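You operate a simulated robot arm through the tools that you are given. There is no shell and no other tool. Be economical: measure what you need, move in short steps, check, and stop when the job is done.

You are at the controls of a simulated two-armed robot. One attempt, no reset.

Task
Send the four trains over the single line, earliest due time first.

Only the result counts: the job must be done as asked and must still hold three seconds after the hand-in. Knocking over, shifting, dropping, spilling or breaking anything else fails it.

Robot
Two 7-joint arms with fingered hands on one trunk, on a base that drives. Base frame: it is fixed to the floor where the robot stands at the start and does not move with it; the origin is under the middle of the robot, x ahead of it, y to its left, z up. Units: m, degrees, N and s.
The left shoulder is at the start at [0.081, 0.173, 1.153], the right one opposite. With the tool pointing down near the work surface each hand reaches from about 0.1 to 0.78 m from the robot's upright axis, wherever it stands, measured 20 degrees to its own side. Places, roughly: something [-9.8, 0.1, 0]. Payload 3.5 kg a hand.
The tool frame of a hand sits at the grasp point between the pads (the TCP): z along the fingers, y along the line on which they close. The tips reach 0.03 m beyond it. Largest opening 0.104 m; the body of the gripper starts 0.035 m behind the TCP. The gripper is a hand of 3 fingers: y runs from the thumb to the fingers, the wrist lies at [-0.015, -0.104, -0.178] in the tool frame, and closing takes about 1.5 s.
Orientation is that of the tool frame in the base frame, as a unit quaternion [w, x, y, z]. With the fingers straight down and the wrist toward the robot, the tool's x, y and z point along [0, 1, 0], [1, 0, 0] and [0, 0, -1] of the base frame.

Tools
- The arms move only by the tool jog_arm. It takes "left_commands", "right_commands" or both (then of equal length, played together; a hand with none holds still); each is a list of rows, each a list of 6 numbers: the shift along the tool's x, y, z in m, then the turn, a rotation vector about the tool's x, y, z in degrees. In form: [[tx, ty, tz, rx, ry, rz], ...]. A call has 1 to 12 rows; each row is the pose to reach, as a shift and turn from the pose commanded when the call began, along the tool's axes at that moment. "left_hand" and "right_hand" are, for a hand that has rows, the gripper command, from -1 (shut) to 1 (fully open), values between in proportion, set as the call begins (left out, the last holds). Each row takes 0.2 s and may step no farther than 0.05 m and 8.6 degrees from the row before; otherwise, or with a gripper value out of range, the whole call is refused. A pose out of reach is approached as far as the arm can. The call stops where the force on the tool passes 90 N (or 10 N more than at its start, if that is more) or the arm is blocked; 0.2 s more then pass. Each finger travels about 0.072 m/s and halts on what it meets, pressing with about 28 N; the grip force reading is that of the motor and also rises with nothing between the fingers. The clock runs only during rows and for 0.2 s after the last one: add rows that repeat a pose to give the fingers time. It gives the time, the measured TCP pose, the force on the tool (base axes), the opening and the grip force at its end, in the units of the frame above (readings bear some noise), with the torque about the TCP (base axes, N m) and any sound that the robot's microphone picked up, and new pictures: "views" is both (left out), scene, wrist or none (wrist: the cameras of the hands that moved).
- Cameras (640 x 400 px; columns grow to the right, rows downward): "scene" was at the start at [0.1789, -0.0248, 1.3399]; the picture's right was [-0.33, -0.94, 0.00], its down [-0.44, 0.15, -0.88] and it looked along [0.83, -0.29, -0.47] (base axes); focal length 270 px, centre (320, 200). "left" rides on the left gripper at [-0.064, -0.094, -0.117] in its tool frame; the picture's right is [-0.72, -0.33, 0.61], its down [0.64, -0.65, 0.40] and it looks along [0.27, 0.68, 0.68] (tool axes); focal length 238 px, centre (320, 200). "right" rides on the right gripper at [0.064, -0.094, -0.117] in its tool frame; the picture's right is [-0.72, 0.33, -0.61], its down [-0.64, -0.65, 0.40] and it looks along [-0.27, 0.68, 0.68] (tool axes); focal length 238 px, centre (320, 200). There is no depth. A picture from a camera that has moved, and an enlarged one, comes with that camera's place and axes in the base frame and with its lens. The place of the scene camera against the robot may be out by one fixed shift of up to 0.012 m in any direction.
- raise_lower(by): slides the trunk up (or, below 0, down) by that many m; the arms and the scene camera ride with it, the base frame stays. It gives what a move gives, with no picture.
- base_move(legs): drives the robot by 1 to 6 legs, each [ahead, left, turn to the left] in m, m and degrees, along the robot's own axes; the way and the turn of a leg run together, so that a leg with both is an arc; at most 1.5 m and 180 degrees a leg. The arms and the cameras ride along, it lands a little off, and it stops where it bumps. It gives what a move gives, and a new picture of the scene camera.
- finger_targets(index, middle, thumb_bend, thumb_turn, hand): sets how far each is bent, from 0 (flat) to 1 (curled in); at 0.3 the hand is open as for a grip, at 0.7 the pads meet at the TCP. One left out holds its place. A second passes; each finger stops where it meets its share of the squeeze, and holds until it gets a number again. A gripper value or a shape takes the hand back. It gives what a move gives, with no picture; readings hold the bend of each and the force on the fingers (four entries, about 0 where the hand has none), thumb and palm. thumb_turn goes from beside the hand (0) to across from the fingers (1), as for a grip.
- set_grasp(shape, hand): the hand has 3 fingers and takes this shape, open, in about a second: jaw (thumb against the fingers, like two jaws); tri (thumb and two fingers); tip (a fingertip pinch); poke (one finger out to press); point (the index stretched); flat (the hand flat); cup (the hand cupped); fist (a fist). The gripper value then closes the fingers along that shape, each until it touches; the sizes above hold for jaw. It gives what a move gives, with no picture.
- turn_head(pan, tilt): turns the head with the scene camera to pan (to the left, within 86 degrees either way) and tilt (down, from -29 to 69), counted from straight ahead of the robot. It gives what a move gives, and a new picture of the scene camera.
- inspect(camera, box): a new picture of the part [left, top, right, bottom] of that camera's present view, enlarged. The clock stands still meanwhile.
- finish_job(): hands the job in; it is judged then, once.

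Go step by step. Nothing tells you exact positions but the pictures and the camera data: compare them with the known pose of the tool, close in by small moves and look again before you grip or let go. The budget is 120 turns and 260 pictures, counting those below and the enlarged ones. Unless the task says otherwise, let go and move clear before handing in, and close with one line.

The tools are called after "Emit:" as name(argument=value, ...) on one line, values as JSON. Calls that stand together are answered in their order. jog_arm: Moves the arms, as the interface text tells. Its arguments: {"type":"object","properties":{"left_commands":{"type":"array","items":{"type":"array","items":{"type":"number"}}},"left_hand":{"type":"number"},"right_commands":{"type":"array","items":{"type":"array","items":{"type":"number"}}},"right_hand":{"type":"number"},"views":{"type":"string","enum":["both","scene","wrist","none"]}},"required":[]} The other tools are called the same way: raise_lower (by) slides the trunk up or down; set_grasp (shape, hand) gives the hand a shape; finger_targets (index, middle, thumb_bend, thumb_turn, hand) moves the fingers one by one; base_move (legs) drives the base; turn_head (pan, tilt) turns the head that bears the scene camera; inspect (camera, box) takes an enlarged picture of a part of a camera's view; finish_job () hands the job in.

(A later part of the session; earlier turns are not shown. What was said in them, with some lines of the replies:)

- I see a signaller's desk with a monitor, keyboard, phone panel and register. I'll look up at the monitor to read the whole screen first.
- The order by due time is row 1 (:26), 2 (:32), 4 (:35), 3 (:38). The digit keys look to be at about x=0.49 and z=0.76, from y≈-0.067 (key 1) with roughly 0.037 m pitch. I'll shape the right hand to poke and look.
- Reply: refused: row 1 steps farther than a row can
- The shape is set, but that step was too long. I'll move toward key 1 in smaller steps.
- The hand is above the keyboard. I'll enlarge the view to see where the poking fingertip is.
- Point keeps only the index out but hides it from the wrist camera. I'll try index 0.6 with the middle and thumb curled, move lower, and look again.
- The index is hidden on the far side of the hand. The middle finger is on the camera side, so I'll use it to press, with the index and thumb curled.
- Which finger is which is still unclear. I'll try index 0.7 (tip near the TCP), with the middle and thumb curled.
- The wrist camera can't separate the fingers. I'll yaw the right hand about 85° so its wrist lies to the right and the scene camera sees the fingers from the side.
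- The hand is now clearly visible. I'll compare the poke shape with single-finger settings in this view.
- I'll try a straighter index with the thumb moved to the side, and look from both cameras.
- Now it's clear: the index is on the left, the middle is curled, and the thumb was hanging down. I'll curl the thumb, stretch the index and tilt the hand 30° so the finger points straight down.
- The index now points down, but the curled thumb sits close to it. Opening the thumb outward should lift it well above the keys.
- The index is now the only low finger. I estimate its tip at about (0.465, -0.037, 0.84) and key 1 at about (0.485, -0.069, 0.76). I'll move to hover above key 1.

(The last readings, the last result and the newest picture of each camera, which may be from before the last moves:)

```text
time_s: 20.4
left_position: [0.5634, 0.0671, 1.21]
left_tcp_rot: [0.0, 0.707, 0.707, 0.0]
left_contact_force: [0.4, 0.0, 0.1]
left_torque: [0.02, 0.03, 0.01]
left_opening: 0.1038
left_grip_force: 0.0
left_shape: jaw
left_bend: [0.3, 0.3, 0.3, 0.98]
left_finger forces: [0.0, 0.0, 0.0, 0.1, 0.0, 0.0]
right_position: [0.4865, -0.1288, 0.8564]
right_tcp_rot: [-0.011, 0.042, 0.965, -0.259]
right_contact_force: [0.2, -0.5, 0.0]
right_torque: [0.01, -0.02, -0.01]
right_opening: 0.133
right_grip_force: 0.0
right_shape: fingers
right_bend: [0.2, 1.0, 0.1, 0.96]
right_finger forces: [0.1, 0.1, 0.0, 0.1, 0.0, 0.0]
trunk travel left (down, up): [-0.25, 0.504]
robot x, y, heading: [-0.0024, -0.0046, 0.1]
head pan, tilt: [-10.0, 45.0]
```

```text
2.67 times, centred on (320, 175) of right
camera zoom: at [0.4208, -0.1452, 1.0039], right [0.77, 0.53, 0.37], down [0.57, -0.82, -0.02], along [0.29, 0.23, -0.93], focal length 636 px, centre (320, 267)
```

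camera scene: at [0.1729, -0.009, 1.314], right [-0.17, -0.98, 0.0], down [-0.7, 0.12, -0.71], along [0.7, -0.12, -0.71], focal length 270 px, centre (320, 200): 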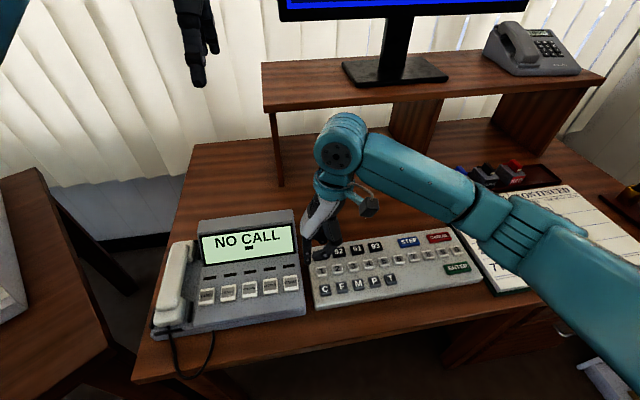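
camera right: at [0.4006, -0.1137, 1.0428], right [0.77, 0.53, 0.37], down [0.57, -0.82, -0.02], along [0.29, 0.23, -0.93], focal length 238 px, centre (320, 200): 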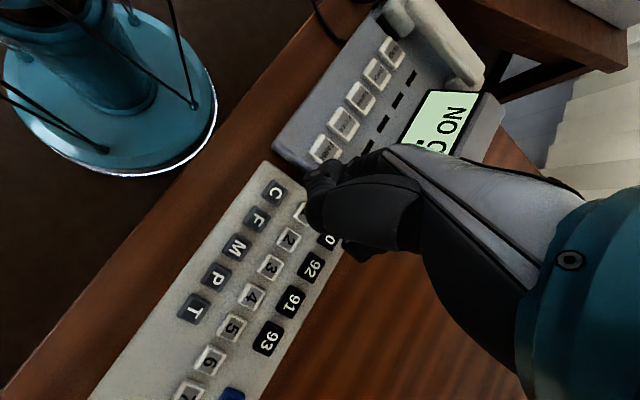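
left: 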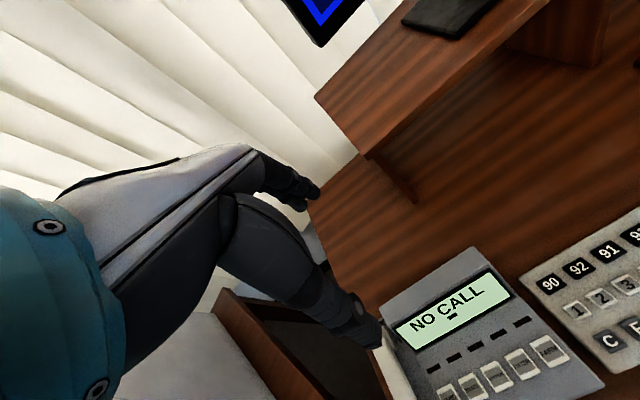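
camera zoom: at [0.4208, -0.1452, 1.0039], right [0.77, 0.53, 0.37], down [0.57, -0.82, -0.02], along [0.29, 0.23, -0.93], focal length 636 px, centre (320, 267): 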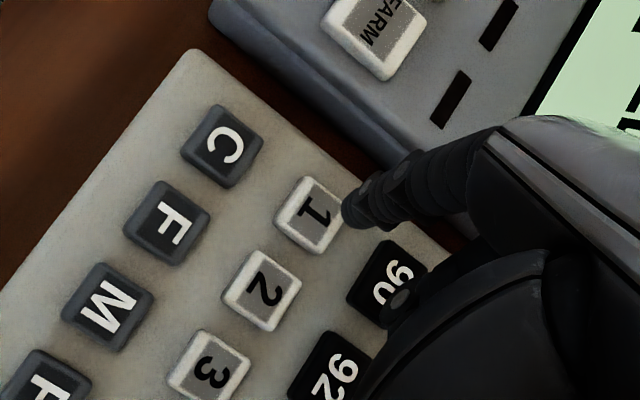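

The tip is above key 1 to within a few mm, with about 0.04 m to go. I'll lower it 0.03 and check.

Emit:
jog_arm(right_commands=[[0, 0.005, 0.00866, 0, 0, 0], [0, 0.01, 0.0173, 0, 0, 0], [0, 0.015, 0.026, 0, 0, 0], [0, 0.015, 0.026, 0, 0, 0]], views="none")

Emit:
inspect(camera="scene", box=[260, 190, 420, 290])

Emit:
inspect(camera="right", box=[200, 100, 440, 250])

```text
time_s: 21.4
left_position: [0.5619, 0.0673, 1.2101]
left_tcp_rot: [0.0, 0.707, 0.707, 0.0]
left_contact_force: [0.1, 0.1, -0.1]
left_torque: [-0.01, -0.01, 0.0]
left_opening: 0.1036
left_grip_force: 0.2
left_shape: jaw
left_bend: [0.3, 0.3, 0.3, 0.98]
left_finger forces: [0.0, 0.0, 0.0, 0.0, 0.0, 0.0]
right_position: [0.487, -0.1296, 0.8245]
right_tcp_rot: [-0.012, 0.041, 0.965, -0.259]
right_contact_force: [0.5, -1.1, 1.1]
right_torque: [0.03, 0.02, 0.0]
right_opening: 0.133
right_grip_force: 0.6
right_shape: fingers
right_bend: [0.2, 1.0, 0.1, 0.96]
right_finger forces: [0.8, 0.0, 0.1, 0.0, 0.0, 0.0]
trunk travel left (down, up): [-0.25, 0.504]
robot x, y, heading: [0.004, 0.0017, 0.0]
head pan, tilt: [-10.0, 45.0]
heard: click
```

```text
4.00 times, centred on (340, 240) of scene
camera zoom: at [0.1728, -0.0088, 1.314], right [-0.17, -0.98, 0.0], down [-0.7, 0.12, -0.71], along [0.7, -0.12, -0.71], focal length 1081 px, centre (240, 40)
```

zoom: 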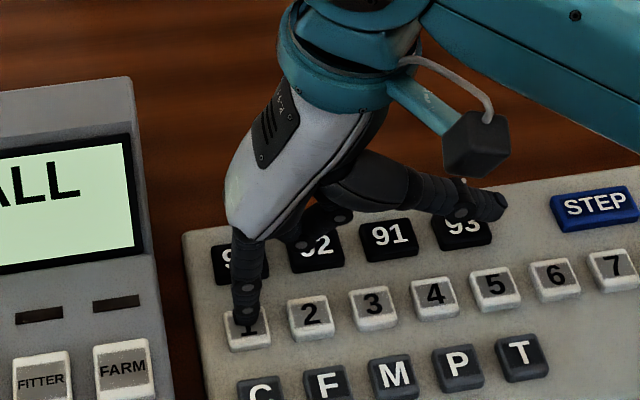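

```text
2.67 times, centred on (320, 175) of right
camera zoom: at [0.4214, -0.1456, 0.9731], right [0.77, 0.53, 0.37], down [0.57, -0.82, -0.02], along [0.29, 0.23, -0.93], focal length 636 px, centre (320, 267)
```

zoom: 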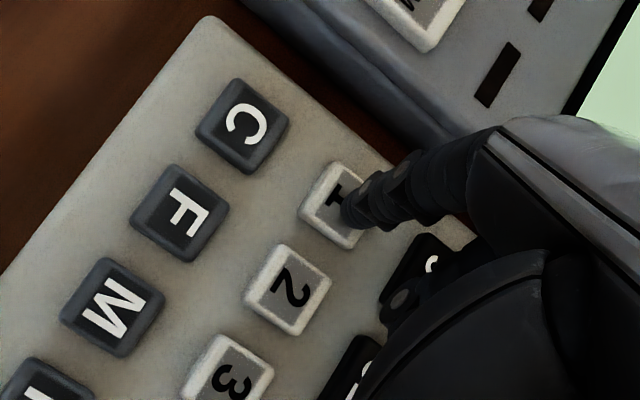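

I heard a click, so key 1 is pressed. I'll lift off and check the screen.

Emit:
jog_arm(right_commands=[[0, -0.005, -0.00866, 0, 0, 0], [0.002, -0.01, -0.0173, 0, 0, 0], [0.004, -0.015, -0.026, 0, 0, 0], [0.004, -0.015, -0.026, 0, 0, 0]], views="none")

Emit:
turn_head(pan=-10, tilt=25)

Emit:
inspect(camera="scene", box=[260, 0, 500, 150])

```text
time_s: 22.4
left_position: [0.5639, 0.0681, 1.2093]
left_tcp_rot: [0.0, 0.707, 0.707, 0.0]
left_contact_force: [0.2, -0.2, -0.1]
left_torque: [0.01, -0.01, 0.0]
left_opening: 0.1038
left_grip_force: 0.0
left_shape: jaw
left_bend: [0.3, 0.3, 0.3, 0.98]
left_finger forces: [0.1, 0.1, 0.1, 0.0, 0.0, 0.0]
right_position: [0.4821, -0.1288, 0.854]
right_tcp_rot: [-0.011, 0.042, 0.965, -0.258]
right_contact_force: [0.4, -0.3, -0.4]
right_torque: [0.01, -0.01, -0.02]
right_opening: 0.133
right_grip_force: 0.0
right_shape: fingers
right_bend: [0.2, 1.0, 0.1, 0.96]
right_finger forces: [0.0, 0.0, 0.0, 0.0, 0.0, 0.1]
trunk travel left (down, up): [-0.25, 0.504]
robot x, y, heading: [-0.0028, 0.0013, -0.2]
head pan, tilt: [-10.0, 45.0]
```

```text
time_s: 23.3
left_position: [0.5626, 0.0674, 1.2116]
left_tcp_rot: [0.0, 0.707, 0.707, 0.0]
left_contact_force: [0.5, 0.4, -0.3]
left_torque: [-0.02, 0.01, 0.0]
left_opening: 0.1038
left_grip_force: 0.1
left_shape: jaw
left_bend: [0.3, 0.3, 0.3, 0.98]
left_finger forces: [0.1, 0.1, 0.0, 0.0, 0.0, 0.0]
right_position: [0.4836, -0.1292, 0.8543]
right_tcp_rot: [-0.01, 0.042, 0.965, -0.258]
right_contact_force: [-0.5, 0.4, -0.1]
right_torque: [0.01, 0.0, 0.03]
right_opening: 0.133
right_grip_force: 0.1
right_shape: fingers
right_bend: [0.2, 1.0, 0.1, 0.96]
right_finger forces: [0.0, 0.0, 0.0, 0.0, 0.1, 0.1]
trunk travel left (down, up): [-0.25, 0.504]
robot x, y, heading: [-0.004, 0.0007, -0.2]
head pan, tilt: [-10.0, 25.0]
camera scene: at [0.1836, -0.0107, 1.3445], right [-0.17, -0.98, 0.0], down [-0.42, 0.07, -0.91], along [0.89, -0.16, -0.42], focal length 270 px, centre (320, 200)
```

scene: 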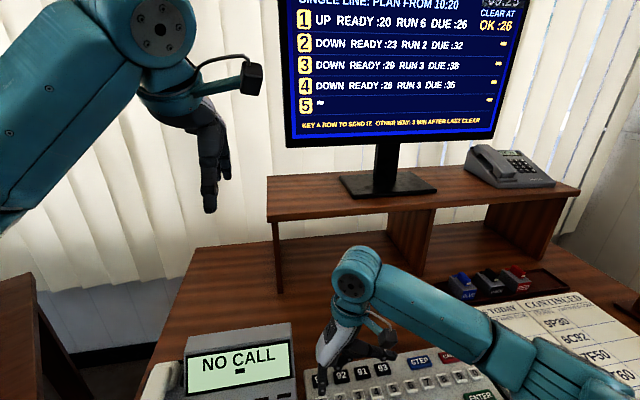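

```text
2.67 times, centred on (380, 75) of scene
camera zoom: at [0.1836, -0.0107, 1.3445], right [-0.17, -0.98, 0.0], down [-0.42, 0.07, -0.91], along [0.89, -0.16, -0.42], focal length 720 px, centre (160, 533)
```

zoom: 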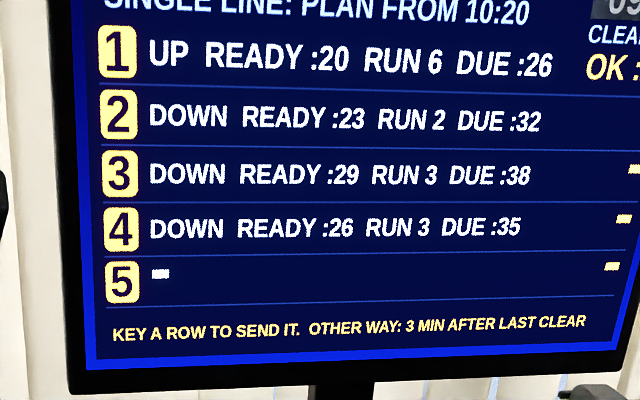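

Row 1 is sent with a single press: "OK :26". Next is key 2, about 0.034 m to the right.

Emit:
jog_arm(right_commands=[[-0.0015, -0.0147, 0.0085, 0, 0, 0], [-0.003, -0.0293, 0.0169, 0, 0, 0], [-0.003, -0.0293, 0.0169, 0, 0, 0]], views="none")

Emit:
turn_head(pan=-10, tilt=45)

Emit:
inspect(camera="scene", box=[260, 190, 420, 290])

Emit:
inspect(camera="right", box=[200, 100, 440, 250])

```text
time_s: 24.1
left_position: [0.563, 0.0677, 1.2105]
left_tcp_rot: [0.0, 0.707, 0.707, 0.0]
left_contact_force: [0.4, -0.6, -0.7]
left_torque: [-0.01, -0.02, -0.02]
left_opening: 0.104
left_grip_force: 0.0
left_shape: jaw
left_bend: [0.3, 0.3, 0.3, 0.98]
left_finger forces: [0.1, 0.1, 0.0, 0.1, 0.0, 0.0]
right_position: [0.4813, -0.1618, 0.8546]
right_tcp_rot: [-0.011, 0.043, 0.965, -0.258]
right_contact_force: [0.9, 0.4, 0.5]
right_torque: [0.0, 0.03, 0.0]
right_opening: 0.1327
right_grip_force: 0.0
right_shape: fingers
right_bend: [0.2, 1.0, 0.1, 0.96]
right_finger forces: [0.0, 0.0, 0.0, 0.1, 0.0, 0.0]
trunk travel left (down, up): [-0.25, 0.504]
robot x, y, heading: [0.0008, 0.0004, 0.0]
head pan, tilt: [-10.0, 25.0]
```

```text
time_s: 24.9
left_position: [0.5638, 0.0675, 1.2099]
left_tcp_rot: [0.0, 0.707, 0.707, 0.0]
left_contact_force: [0.2, -0.2, -0.8]
left_torque: [-0.02, -0.01, -0.01]
left_opening: 0.1038
left_grip_force: 0.1
left_shape: jaw
left_bend: [0.3, 0.3, 0.3, 0.98]
left_finger forces: [0.1, 0.0, 0.1, 0.0, 0.0, 0.0]
right_position: [0.4808, -0.1625, 0.854]
right_tcp_rot: [-0.012, 0.043, 0.965, -0.259]
right_contact_force: [0.4, 1.2, 0.0]
right_torque: [-0.01, 0.02, -0.02]
right_opening: 0.133
right_grip_force: 0.1
right_shape: fingers
right_bend: [0.2, 1.0, 0.1, 0.96]
right_finger forces: [0.0, 0.0, 0.0, 0.1, 0.1, 0.0]
trunk travel left (down, up): [-0.25, 0.504]
robot x, y, heading: [0.0002, 0.002, -0.0]
head pan, tilt: [-10.0, 45.0]
camera scene: at [0.1729, -0.0088, 1.3141], right [-0.17, -0.98, 0.0], down [-0.7, 0.12, -0.71], along [0.7, -0.12, -0.71], focal length 270 px, centre (320, 200)
```

scene: 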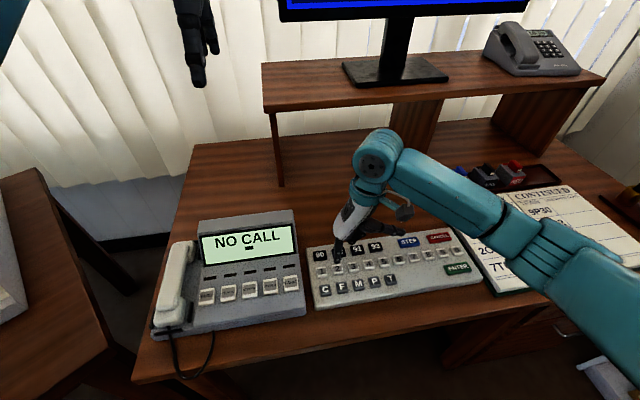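

```text
4.00 times, centred on (340, 240) of scene
camera zoom: at [0.1729, -0.0088, 1.3141], right [-0.17, -0.98, 0.0], down [-0.7, 0.12, -0.71], along [0.7, -0.12, -0.71], focal length 1081 px, centre (240, 40)
```

zoom: 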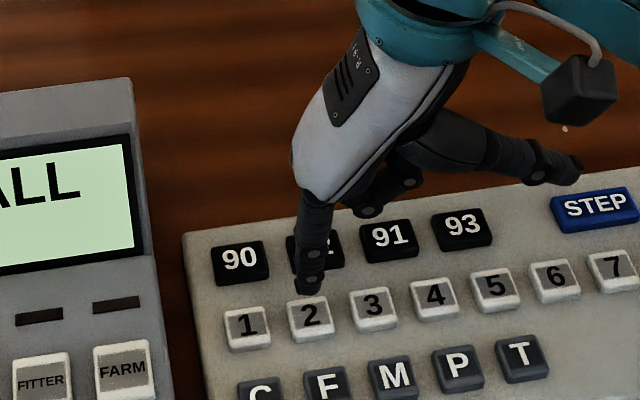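

```text
2.67 times, centred on (320, 175) of right
camera zoom: at [0.417, -0.1788, 1.0029], right [0.77, 0.52, 0.37], down [0.57, -0.82, -0.02], along [0.29, 0.23, -0.93], focal length 636 px, centre (320, 267)
```

zoom: 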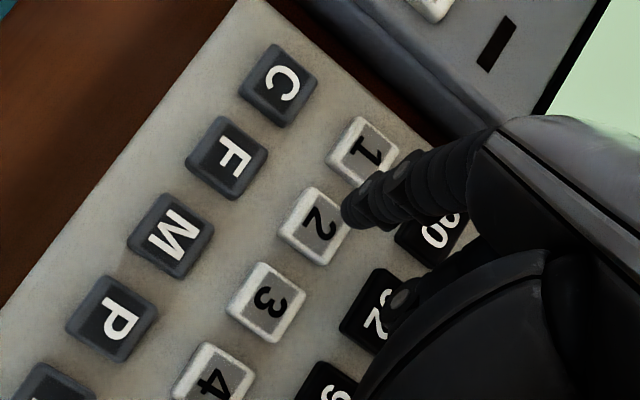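

The tip is over key 2 and I expect it to land near the key centre. I'll press it.

Emit:
jog_arm(right_commands=[[0.001, 0.005, 0.00866, 0, 0, 0], [0.002, 0.0092, 0.0178, 0, 0, 0], [0.002, 0.014, 0.026, 0, 0, 0], [0.002, 0.014, 0.026, 0, 0, 0]], views="none")

Emit:
inspect(camera="scene", box=[260, 190, 420, 290])

```text
time_s: 25.9
left_position: [0.5632, 0.0671, 1.2113]
left_tcp_rot: [0.0, 0.707, 0.707, 0.001]
left_contact_force: [-0.4, 0.1, -0.2]
left_torque: [-0.01, -0.01, 0.02]
left_opening: 0.1034
left_grip_force: 0.0
left_shape: jaw
left_bend: [0.3, 0.3, 0.3, 0.98]
left_finger forces: [0.0, 0.1, 0.0, 0.0, 0.0, 0.0]
right_position: [0.4794, -0.1636, 0.8253]
right_tcp_rot: [-0.012, 0.042, 0.965, -0.258]
right_contact_force: [-0.5, 0.1, 0.7]
right_torque: [0.02, 0.02, -0.01]
right_opening: 0.1328
right_grip_force: 0.4
right_shape: fingers
right_bend: [0.2, 1.0, 0.1, 0.96]
right_finger forces: [0.6, 0.0, 0.0, 0.0, 0.1, 0.0]
trunk travel left (down, up): [-0.25, 0.504]
robot x, y, heading: [0.0001, -0.0021, 0.1]
head pan, tilt: [-10.0, 45.0]
```

```text
4.00 times, centred on (340, 240) of scene
camera zoom: at [0.1729, -0.0088, 1.314], right [-0.17, -0.98, 0.0], down [-0.7, 0.12, -0.71], along [0.7, -0.12, -0.71], focal length 1081 px, centre (240, 40)
```

zoom: 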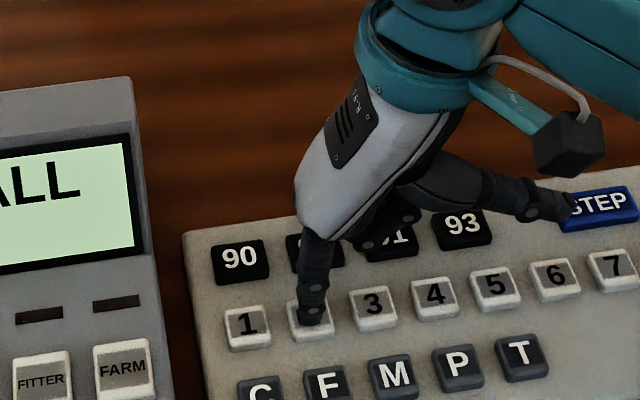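

The tip is touching key 2 but hasn't clicked. I'll push 3 mm further, then lift.

Emit:
jog_arm(right_commands=[[0, 0.0015, 0.0026, 0, 0, 0], [0, 0.0015, 0.0026, 0, 0, 0]], views="none")

```text
time_s: 26.5
left_position: [0.5624, 0.0675, 1.2114]
left_tcp_rot: [0.0, 0.707, 0.707, 0.0]
left_contact_force: [-0.5, -0.6, -0.3]
left_torque: [-0.01, 0.02, 0.01]
left_opening: 0.1036
left_grip_force: 0.1
left_shape: jaw
left_bend: [0.3, 0.3, 0.3, 0.98]
left_finger forces: [0.0, 0.1, 0.1, 0.1, 0.0, 0.0]
right_position: [0.4791, -0.1631, 0.8223]
right_tcp_rot: [-0.011, 0.042, 0.965, -0.258]
right_contact_force: [-0.6, -0.4, 4.4]
right_torque: [0.19, -0.01, 0.01]
right_opening: 0.1326
right_grip_force: 1.6
right_shape: fingers
right_bend: [0.2, 1.0, 0.1, 0.96]
right_finger forces: [4.0, 0.0, 0.1, 0.0, 0.1, 0.1]
trunk travel left (down, up): [-0.25, 0.504]
robot x, y, heading: [0.0004, -0.0021, 0.1]
head pan, tilt: [-10.0, 45.0]
heard: click
```

Click heard. I'll lift, move over key 4 and check both the screen and the position.

Emit:
jog_arm(right_commands=[[0, -0.0075, -0.013, 0, 0, 0], [0, -0.0165, -0.0286, 0, 0, 0], [-0.002, -0.036, -0.014, 0, 0, 0], [-0.004, -0.057, -0.002, 0, 0, 0], [-0.0063, -0.0786, 0.0073, 0, 0, 0], [-0.0063, -0.0786, 0.0073, 0, 0, 0]], views="none")

Emit:
turn_head(pan=-10, tilt=25)

Emit:
turn_head(pan=-10, tilt=45)

Emit:
inspect(camera="scene", box=[260, 190, 420, 290])

Emit:
inspect(camera="right", box=[200, 100, 440, 250])

```text
time_s: 27.9
left_position: [0.5636, 0.0675, 1.209]
left_tcp_rot: [0.001, 0.706, 0.708, 0.0]
left_contact_force: [-0.4, -0.4, -0.4]
left_torque: [-0.01, -0.05, 0.02]
left_opening: 0.1037
left_grip_force: 0.0
left_shape: jaw
left_bend: [0.3, 0.3, 0.3, 0.98]
left_finger forces: [0.0, 0.1, 0.0, 0.0, 0.0, 0.0]
right_position: [0.4799, -0.2345, 0.8571]
right_tcp_rot: [-0.011, 0.042, 0.965, -0.258]
right_contact_force: [0.5, -0.6, 0.3]
right_torque: [-0.01, 0.0, -0.01]
right_opening: 0.1329
right_grip_force: 0.1
right_shape: fingers
right_bend: [0.2, 1.0, 0.1, 0.96]
right_finger forces: [0.0, 0.0, 0.1, 0.0, 0.0, 0.1]
trunk travel left (down, up): [-0.25, 0.504]
robot x, y, heading: [-0.0022, -0.0007, 0.0]
head pan, tilt: [-10.0, 45.0]
```

```text
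time_s: 28.7
left_position: [0.5633, 0.0678, 1.2102]
left_tcp_rot: [0.0, 0.707, 0.708, -0.001]
left_contact_force: [-0.5, -0.1, -0.5]
left_torque: [0.0, 0.01, 0.0]
left_opening: 0.1041
left_grip_force: 0.0
left_shape: jaw
left_bend: [0.3, 0.3, 0.3, 0.98]
left_finger forces: [0.0, 0.0, 0.0, 0.1, 0.0, 0.0]
right_position: [0.4797, -0.2357, 0.8556]
right_tcp_rot: [-0.012, 0.042, 0.965, -0.259]
right_contact_force: [0.2, 0.3, -0.3]
right_torque: [-0.01, 0.01, 0.0]
right_opening: 0.133
right_grip_force: 0.1
right_shape: fingers
right_bend: [0.2, 1.0, 0.1, 0.96]
right_finger forces: [0.0, 0.0, 0.0, 0.0, 0.0, 0.0]
trunk travel left (down, up): [-0.25, 0.504]
robot x, y, heading: [-0.0013, -0.0, 0.1]
head pan, tilt: [-10.0, 25.0]
camera scene: at [0.1836, -0.0107, 1.3445], right [-0.17, -0.98, 0.0], down [-0.42, 0.07, -0.91], along [0.89, -0.16, -0.42], focal length 270 px, centre (320, 200)
```

scene: 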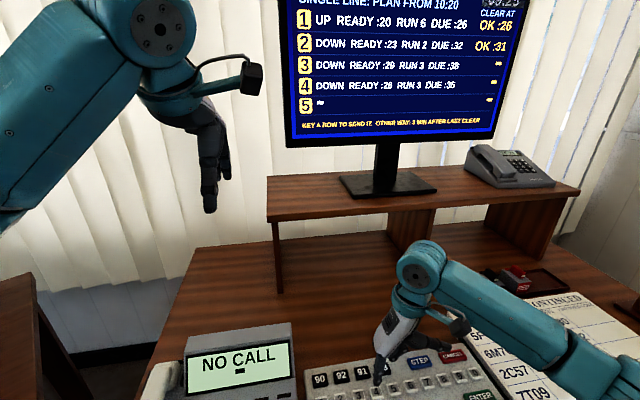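

```text
time_s: 29.6
left_position: [0.5633, 0.0672, 1.2112]
left_tcp_rot: [0.0, 0.707, 0.707, 0.0]
left_contact_force: [0.1, 1.2, 0.4]
left_torque: [-0.03, 0.04, -0.01]
left_opening: 0.1037
left_grip_force: 0.1
left_shape: jaw
left_bend: [0.3, 0.3, 0.3, 0.98]
left_finger forces: [0.1, 0.0, 0.0, 0.0, 0.0, 0.0]
right_position: [0.4802, -0.2352, 0.8559]
right_tcp_rot: [-0.011, 0.042, 0.965, -0.258]
right_contact_force: [0.6, -0.2, 0.2]
right_torque: [0.03, 0.0, 0.01]
right_opening: 0.1326
right_grip_force: 0.0
right_shape: fingers
right_bend: [0.2, 1.0, 0.1, 0.96]
right_finger forces: [0.1, 0.0, 0.0, 0.0, 0.0, 0.0]
trunk travel left (down, up): [-0.25, 0.504]
robot x, y, heading: [0.0042, 0.0035, 0.2]
head pan, tilt: [-10.0, 45.0]
camera scene: at [0.1729, -0.0088, 1.3141], right [-0.17, -0.98, 0.0], down [-0.7, 0.12, -0.71], along [0.7, -0.12, -0.71], focal length 270 px, centre (320, 200)
```

scene: 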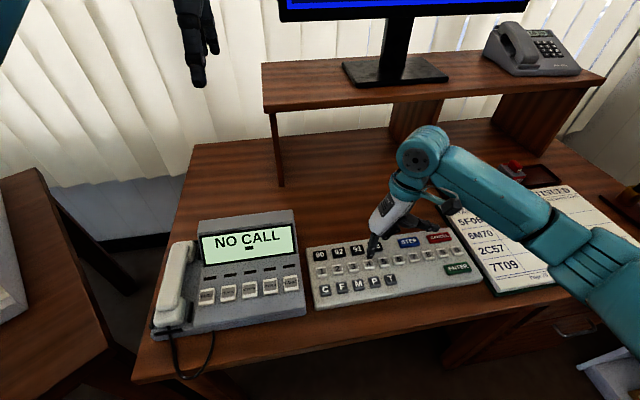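

```text
4.00 times, centred on (340, 240) of scene
camera zoom: at [0.1729, -0.0088, 1.3141], right [-0.17, -0.98, 0.0], down [-0.7, 0.12, -0.71], along [0.7, -0.12, -0.71], focal length 1081 px, centre (240, 40)
```

zoom: 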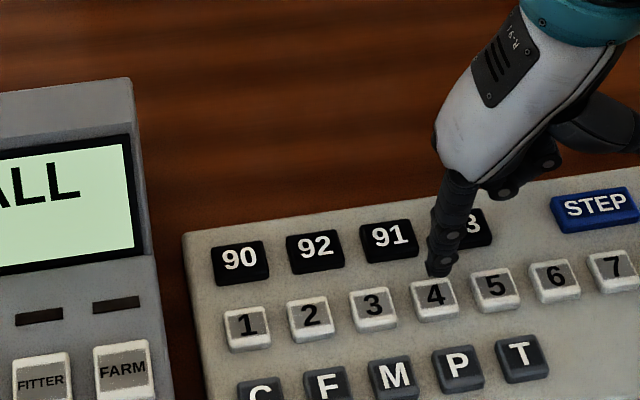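

```text
2.67 times, centred on (320, 175) of right
camera zoom: at [0.4148, -0.2514, 1.0043], right [0.77, 0.52, 0.37], down [0.57, -0.82, -0.02], along [0.29, 0.23, -0.93], focal length 636 px, centre (320, 267)
```

zoom: 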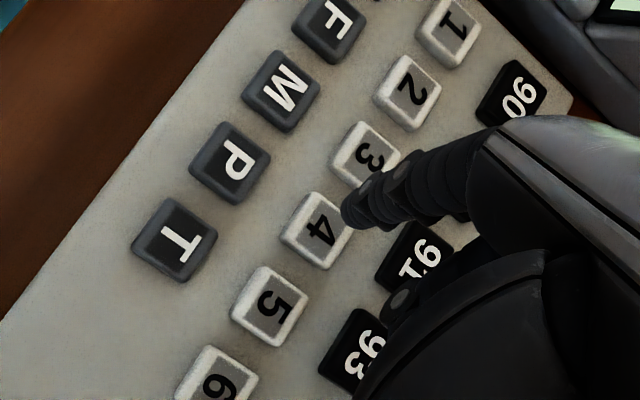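

Row 2 reads "OK :31", and the tip is over key 4. I'll press and lift.

Emit:
jog_arm(right_commands=[[0.0008, 0.0045, 0.0099, 0, 0, 0], [0.0008, 0.009, 0.0194, 0, 0, 0], [0.0008, 0.0132, 0.027, 0, 0, 0], [0.0008, 0.0152, 0.0304, 0, 0, 0], [0.0008, 0.0152, 0.0304, 0, 0, 0]], views="none")

Emit:
inspect(camera="scene", box=[260, 190, 420, 290])

```text
time_s: 30.8
left_position: [0.5623, 0.0675, 1.2116]
left_tcp_rot: [0.0, 0.708, 0.707, 0.001]
left_contact_force: [0.1, 0.5, -1.2]
left_torque: [-0.02, -0.01, 0.0]
left_opening: 0.1038
left_grip_force: 0.1
left_shape: jaw
left_bend: [0.3, 0.3, 0.3, 0.98]
left_finger forces: [0.0, 0.0, 0.0, 0.0, 0.1, 0.1]
right_position: [0.4792, -0.2366, 0.8204]
right_tcp_rot: [-0.011, 0.042, 0.965, -0.258]
right_contact_force: [0.1, -0.4, 6.4]
right_torque: [0.36, 0.05, 0.01]
right_opening: 0.1327
right_grip_force: 3.6
right_shape: fingers
right_bend: [0.2, 1.0, 0.1, 0.96]
right_finger forces: [7.2, 0.1, 0.0, 0.1, 0.0, 0.0]
trunk travel left (down, up): [-0.25, 0.504]
robot x, y, heading: [0.0019, -0.003, 0.0]
head pan, tilt: [-10.0, 45.0]
heard: click
```

```text
4.00 times, centred on (340, 240) of scene
camera zoom: at [0.1724, -0.0087, 1.3142], right [-0.17, -0.98, 0.0], down [-0.7, 0.12, -0.71], along [0.7, -0.12, -0.71], focal length 1081 px, centre (240, 40)
```

zoom: 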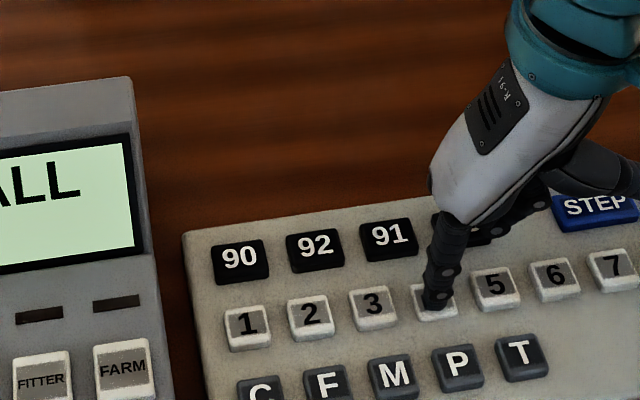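

Key 4 clicked. I'll lift, move back one key to 3 and check both views.

Emit:
jog_arm(right_commands=[[0, -0.0085, -0.0147, 0, 0, 0], [0, -0.017, -0.0294, 0, 0, 0], [0.0016, -0.0012, -0.0385, 0, 0, 0], [0.0032, 0.0146, -0.0476, 0, 0, 0], [0.0032, 0.0146, -0.0476, 0, 0, 0]], views="none")

Emit:
turn_head(pan=-10, tilt=25)

Emit:
turn_head(pan=-10, tilt=45)

Emit:
inspect(camera="scene", box=[260, 190, 420, 290])

Emit:
inspect(camera="right", box=[200, 100, 440, 250])

```text
time_s: 32.0
left_position: [0.5644, 0.067, 1.2112]
left_tcp_rot: [0.0, 0.707, 0.707, 0.0]
left_contact_force: [-0.3, -0.5, 0.1]
left_torque: [-0.01, 0.03, -0.01]
left_opening: 0.1037
left_grip_force: 0.0
left_shape: jaw
left_bend: [0.3, 0.3, 0.3, 0.98]
left_finger forces: [0.1, 0.0, 0.0, 0.1, 0.1, 0.0]
right_position: [0.4773, -0.2004, 0.8556]
right_tcp_rot: [-0.011, 0.042, 0.965, -0.26]
right_contact_force: [0.6, -0.7, 0.2]
right_torque: [0.03, 0.01, 0.01]
right_opening: 0.1329
right_grip_force: 0.1
right_shape: fingers
right_bend: [0.2, 1.0, 0.1, 0.96]
right_finger forces: [0.1, 0.1, 0.0, 0.0, 0.0, 0.0]
trunk travel left (down, up): [-0.25, 0.504]
robot x, y, heading: [-0.0016, -0.0011, -0.1]
head pan, tilt: [-10.0, 45.0]
```

```text
time_s: 32.8
left_position: [0.5633, 0.0677, 1.2102]
left_tcp_rot: [0.0, 0.707, 0.707, 0.0]
left_contact_force: [1.1, -1.0, -0.8]
left_torque: [0.01, -0.04, 0.01]
left_opening: 0.1039
left_grip_force: 0.2
left_shape: jaw
left_bend: [0.3, 0.3, 0.3, 0.98]
left_finger forces: [0.1, 0.0, 0.0, 0.0, 0.0, 0.0]
right_position: [0.4791, -0.2006, 0.8568]
right_tcp_rot: [-0.011, 0.042, 0.965, -0.259]
right_contact_force: [-0.3, -0.5, 0.5]
right_torque: [0.02, -0.01, -0.04]
right_opening: 0.1329
right_grip_force: 0.1
right_shape: fingers
right_bend: [0.2, 1.0, 0.1, 0.96]
right_finger forces: [0.1, 0.0, 0.0, 0.1, 0.0, 0.0]
trunk travel left (down, up): [-0.25, 0.504]
robot x, y, heading: [0.0022, 0.0009, -0.0]
head pan, tilt: [-10.0, 25.0]
camera scene: at [0.1836, -0.0107, 1.3445], right [-0.17, -0.98, 0.0], down [-0.42, 0.07, -0.91], along [0.89, -0.16, -0.42], focal length 270 px, centre (320, 200)
```

scene: 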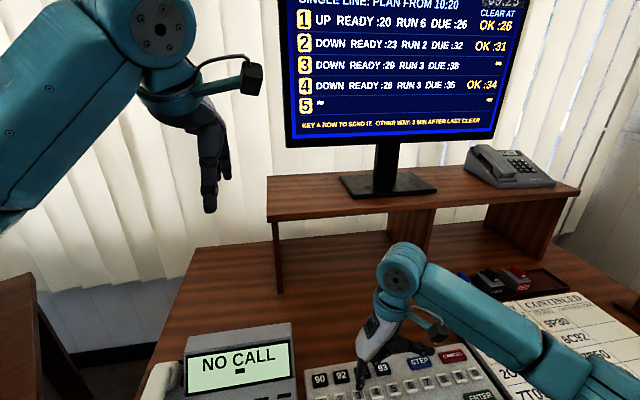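

```text
time_s: 33.6
left_position: [0.5638, 0.0665, 1.2111]
left_tcp_rot: [-0.001, 0.707, 0.707, 0.0]
left_contact_force: [1.3, 0.3, 0.3]
left_torque: [0.0, -0.02, -0.02]
left_opening: 0.1036
left_grip_force: 0.1
left_shape: jaw
left_bend: [0.3, 0.3, 0.3, 0.98]
left_finger forces: [0.0, 0.0, 0.0, 0.0, 0.0, 0.0]
right_position: [0.4781, -0.2015, 0.8549]
right_tcp_rot: [-0.011, 0.042, 0.965, -0.259]
right_contact_force: [0.4, 0.1, 0.2]
right_torque: [0.02, -0.03, -0.03]
right_opening: 0.133
right_grip_force: 0.1
right_shape: fingers
right_bend: [0.2, 1.0, 0.1, 0.96]
right_finger forces: [0.1, 0.0, 0.0, 0.0, 0.0, 0.0]
trunk travel left (down, up): [-0.25, 0.504]
robot x, y, heading: [-0.003, -0.0027, 0.1]
head pan, tilt: [-10.0, 45.0]
camera scene: at [0.173, -0.0088, 1.3141], right [-0.17, -0.98, 0.0], down [-0.7, 0.12, -0.71], along [0.7, -0.12, -0.71], focal length 270 px, centre (320, 200)
```

scene: 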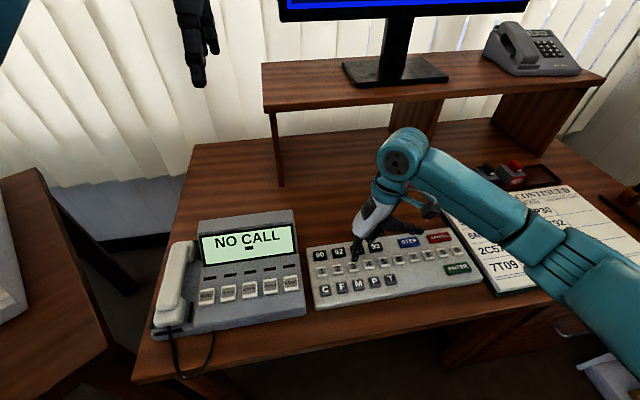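

```text
4.00 times, centred on (340, 240) of scene
camera zoom: at [0.173, -0.0088, 1.3141], right [-0.17, -0.98, 0.0], down [-0.7, 0.12, -0.71], along [0.7, -0.12, -0.71], focal length 1081 px, centre (240, 40)
```

zoom: 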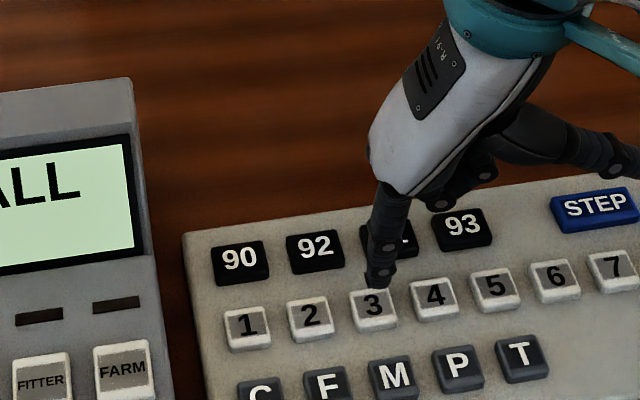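

```text
2.67 times, centred on (320, 175) of right
camera zoom: at [0.4131, -0.2167, 1.0047], right [0.77, 0.52, 0.37], down [0.57, -0.82, -0.02], along [0.29, 0.23, -0.93], focal length 636 px, centre (320, 267)
```

zoom: 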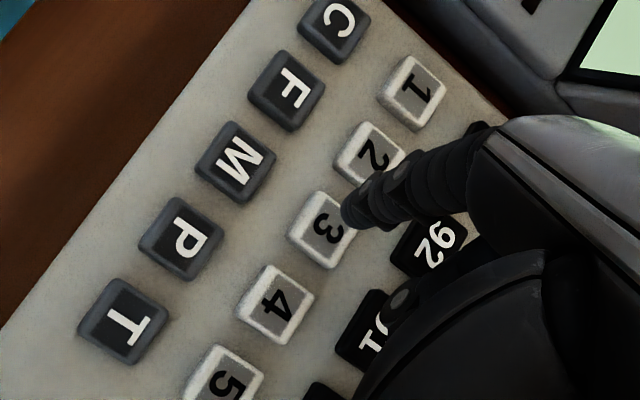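

Row 4 reads "OK :34". The tip is over key 3, the last one, so I'll press it.

Emit:
jog_arm(right_commands=[[0.0005, 0.005, 0.0087, 0, 0, 0], [0.0005, 0.01, 0.0173, 0, 0, 0], [0.0005, 0.0145, 0.0251, 0, 0, 0], [0.0005, 0.017, 0.0294, 0, 0, 0], [0.0005, 0.017, 0.0294, 0, 0, 0]], views="none")

```text
time_s: 34.8
left_position: [0.5633, 0.067, 1.2108]
left_tcp_rot: [0.0, 0.707, 0.707, 0.0]
left_contact_force: [-1.6, 0.5, -0.2]
left_torque: [0.01, 0.01, -0.03]
left_opening: 0.1035
left_grip_force: 0.0
left_shape: jaw
left_bend: [0.3, 0.3, 0.3, 0.98]
left_finger forces: [0.1, 0.0, 0.1, 0.1, 0.0, 0.1]
right_position: [0.4783, -0.2014, 0.8212]
right_tcp_rot: [-0.01, 0.042, 0.965, -0.259]
right_contact_force: [-0.2, -0.1, 6.5]
right_torque: [0.38, 0.04, 0.0]
right_opening: 0.1329
right_grip_force: 3.6
right_shape: fingers
right_bend: [0.2, 1.0, 0.1, 0.96]
right_finger forces: [6.7, 0.0, 0.0, 0.0, 0.0, 0.0]
trunk travel left (down, up): [-0.25, 0.504]
robot x, y, heading: [-0.0005, -0.0012, 0.3]
head pan, tilt: [-10.0, 45.0]
heard: click
```

Click heard. I'll lift clear and confirm on the screen.

Emit:
jog_arm(right_commands=[[0, -0.01, -0.0173, 0, 0, 0], [0, -0.03, -0.039, 0, 0, 0], [0, -0.05, -0.08, 0, 0, 0], [0, -0.06, -0.11, 0, 0, 0], [0, -0.06, -0.11, 0, 0, 0]], views="none")

Emit:
turn_head(pan=-10, tilt=15)

Emit:
inspect(camera="scene", box=[270, 40, 510, 190])

```text
time_s: 36.0
left_position: [0.5634, 0.0681, 1.2103]
left_tcp_rot: [0.001, 0.707, 0.707, 0.0]
left_contact_force: [-1.4, 0.0, -0.4]
left_torque: [0.04, 0.0, 0.02]
left_opening: 0.104
left_grip_force: 0.1
left_shape: jaw
left_bend: [0.3, 0.3, 0.3, 0.98]
left_finger forces: [0.1, 0.1, 0.1, 0.0, 0.0, 0.1]
right_position: [0.4797, -0.1986, 0.9454]
right_tcp_rot: [-0.011, 0.042, 0.965, -0.259]
right_contact_force: [0.7, -0.1, 0.0]
right_torque: [0.02, 0.01, -0.04]
right_opening: 0.1333
right_grip_force: 0.0
right_shape: fingers
right_bend: [0.2, 1.0, 0.1, 0.96]
right_finger forces: [0.0, 0.1, 0.0, 0.1, 0.0, 0.0]
trunk travel left (down, up): [-0.25, 0.504]
robot x, y, heading: [-0.0001, 0.0002, 0.1]
head pan, tilt: [-10.0, 45.0]
```

```text
time_s: 37.0
left_position: [0.5637, 0.0671, 1.2109]
left_tcp_rot: [0.0, 0.707, 0.708, 0.0]
left_contact_force: [0.1, 0.6, 0.3]
left_torque: [0.01, 0.02, -0.01]
left_opening: 0.1036
left_grip_force: 0.1
left_shape: jaw
left_bend: [0.3, 0.3, 0.3, 0.98]
left_finger forces: [0.0, 0.0, 0.0, 0.0, 0.1, 0.1]
right_position: [0.4795, -0.1988, 0.9451]
right_tcp_rot: [-0.011, 0.042, 0.965, -0.259]
right_contact_force: [-0.4, -0.7, 0.7]
right_torque: [0.0, 0.03, 0.0]
right_opening: 0.1331
right_grip_force: 0.1
right_shape: fingers
right_bend: [0.2, 1.0, 0.1, 0.96]
right_finger forces: [0.1, 0.0, 0.1, 0.1, 0.0, 0.0]
trunk travel left (down, up): [-0.25, 0.504]
robot x, y, heading: [0.0047, -0.0008, -0.3]
head pan, tilt: [-10.0, 15.0]
camera scene: at [0.1848, -0.0109, 1.3608], right [-0.17, -0.98, 0.0], down [-0.26, 0.05, -0.97], along [0.95, -0.17, -0.26], focal length 270 px, centre (320, 200)
```

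scene: 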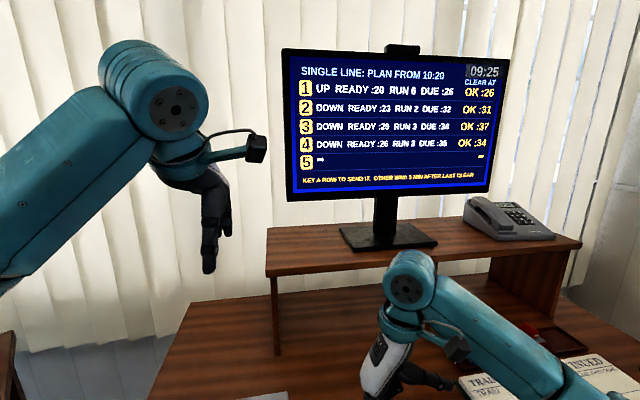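

```text
2.67 times, centred on (390, 115) of scene
camera zoom: at [0.1848, -0.0109, 1.3608], right [-0.17, -0.98, 0.0], down [-0.26, 0.05, -0.97], along [0.95, -0.17, -0.26], focal length 720 px, centre (133, 427)
```

zoom: 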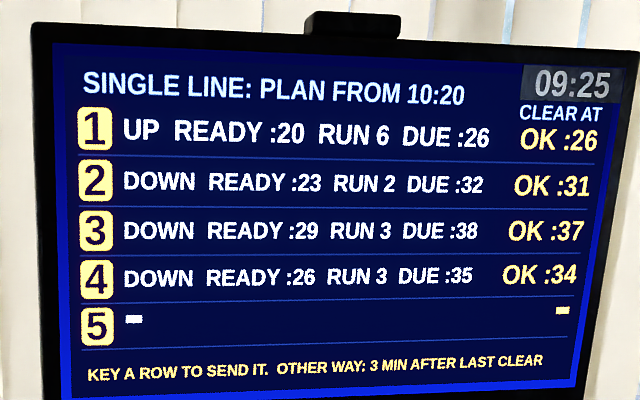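

All four rows show OK in due order (:26, :31, :34, :37), and the hand is clear of the desk. I'm handing in.

Emit:
finish_job()

```text
The job is handed in.
```

I sent all four trains over the single line in order of due time: rows 1, 2, 4, then 3. The screen shows OK for each, clearing at :26, :31, :34 and :37, and the job is handed in.
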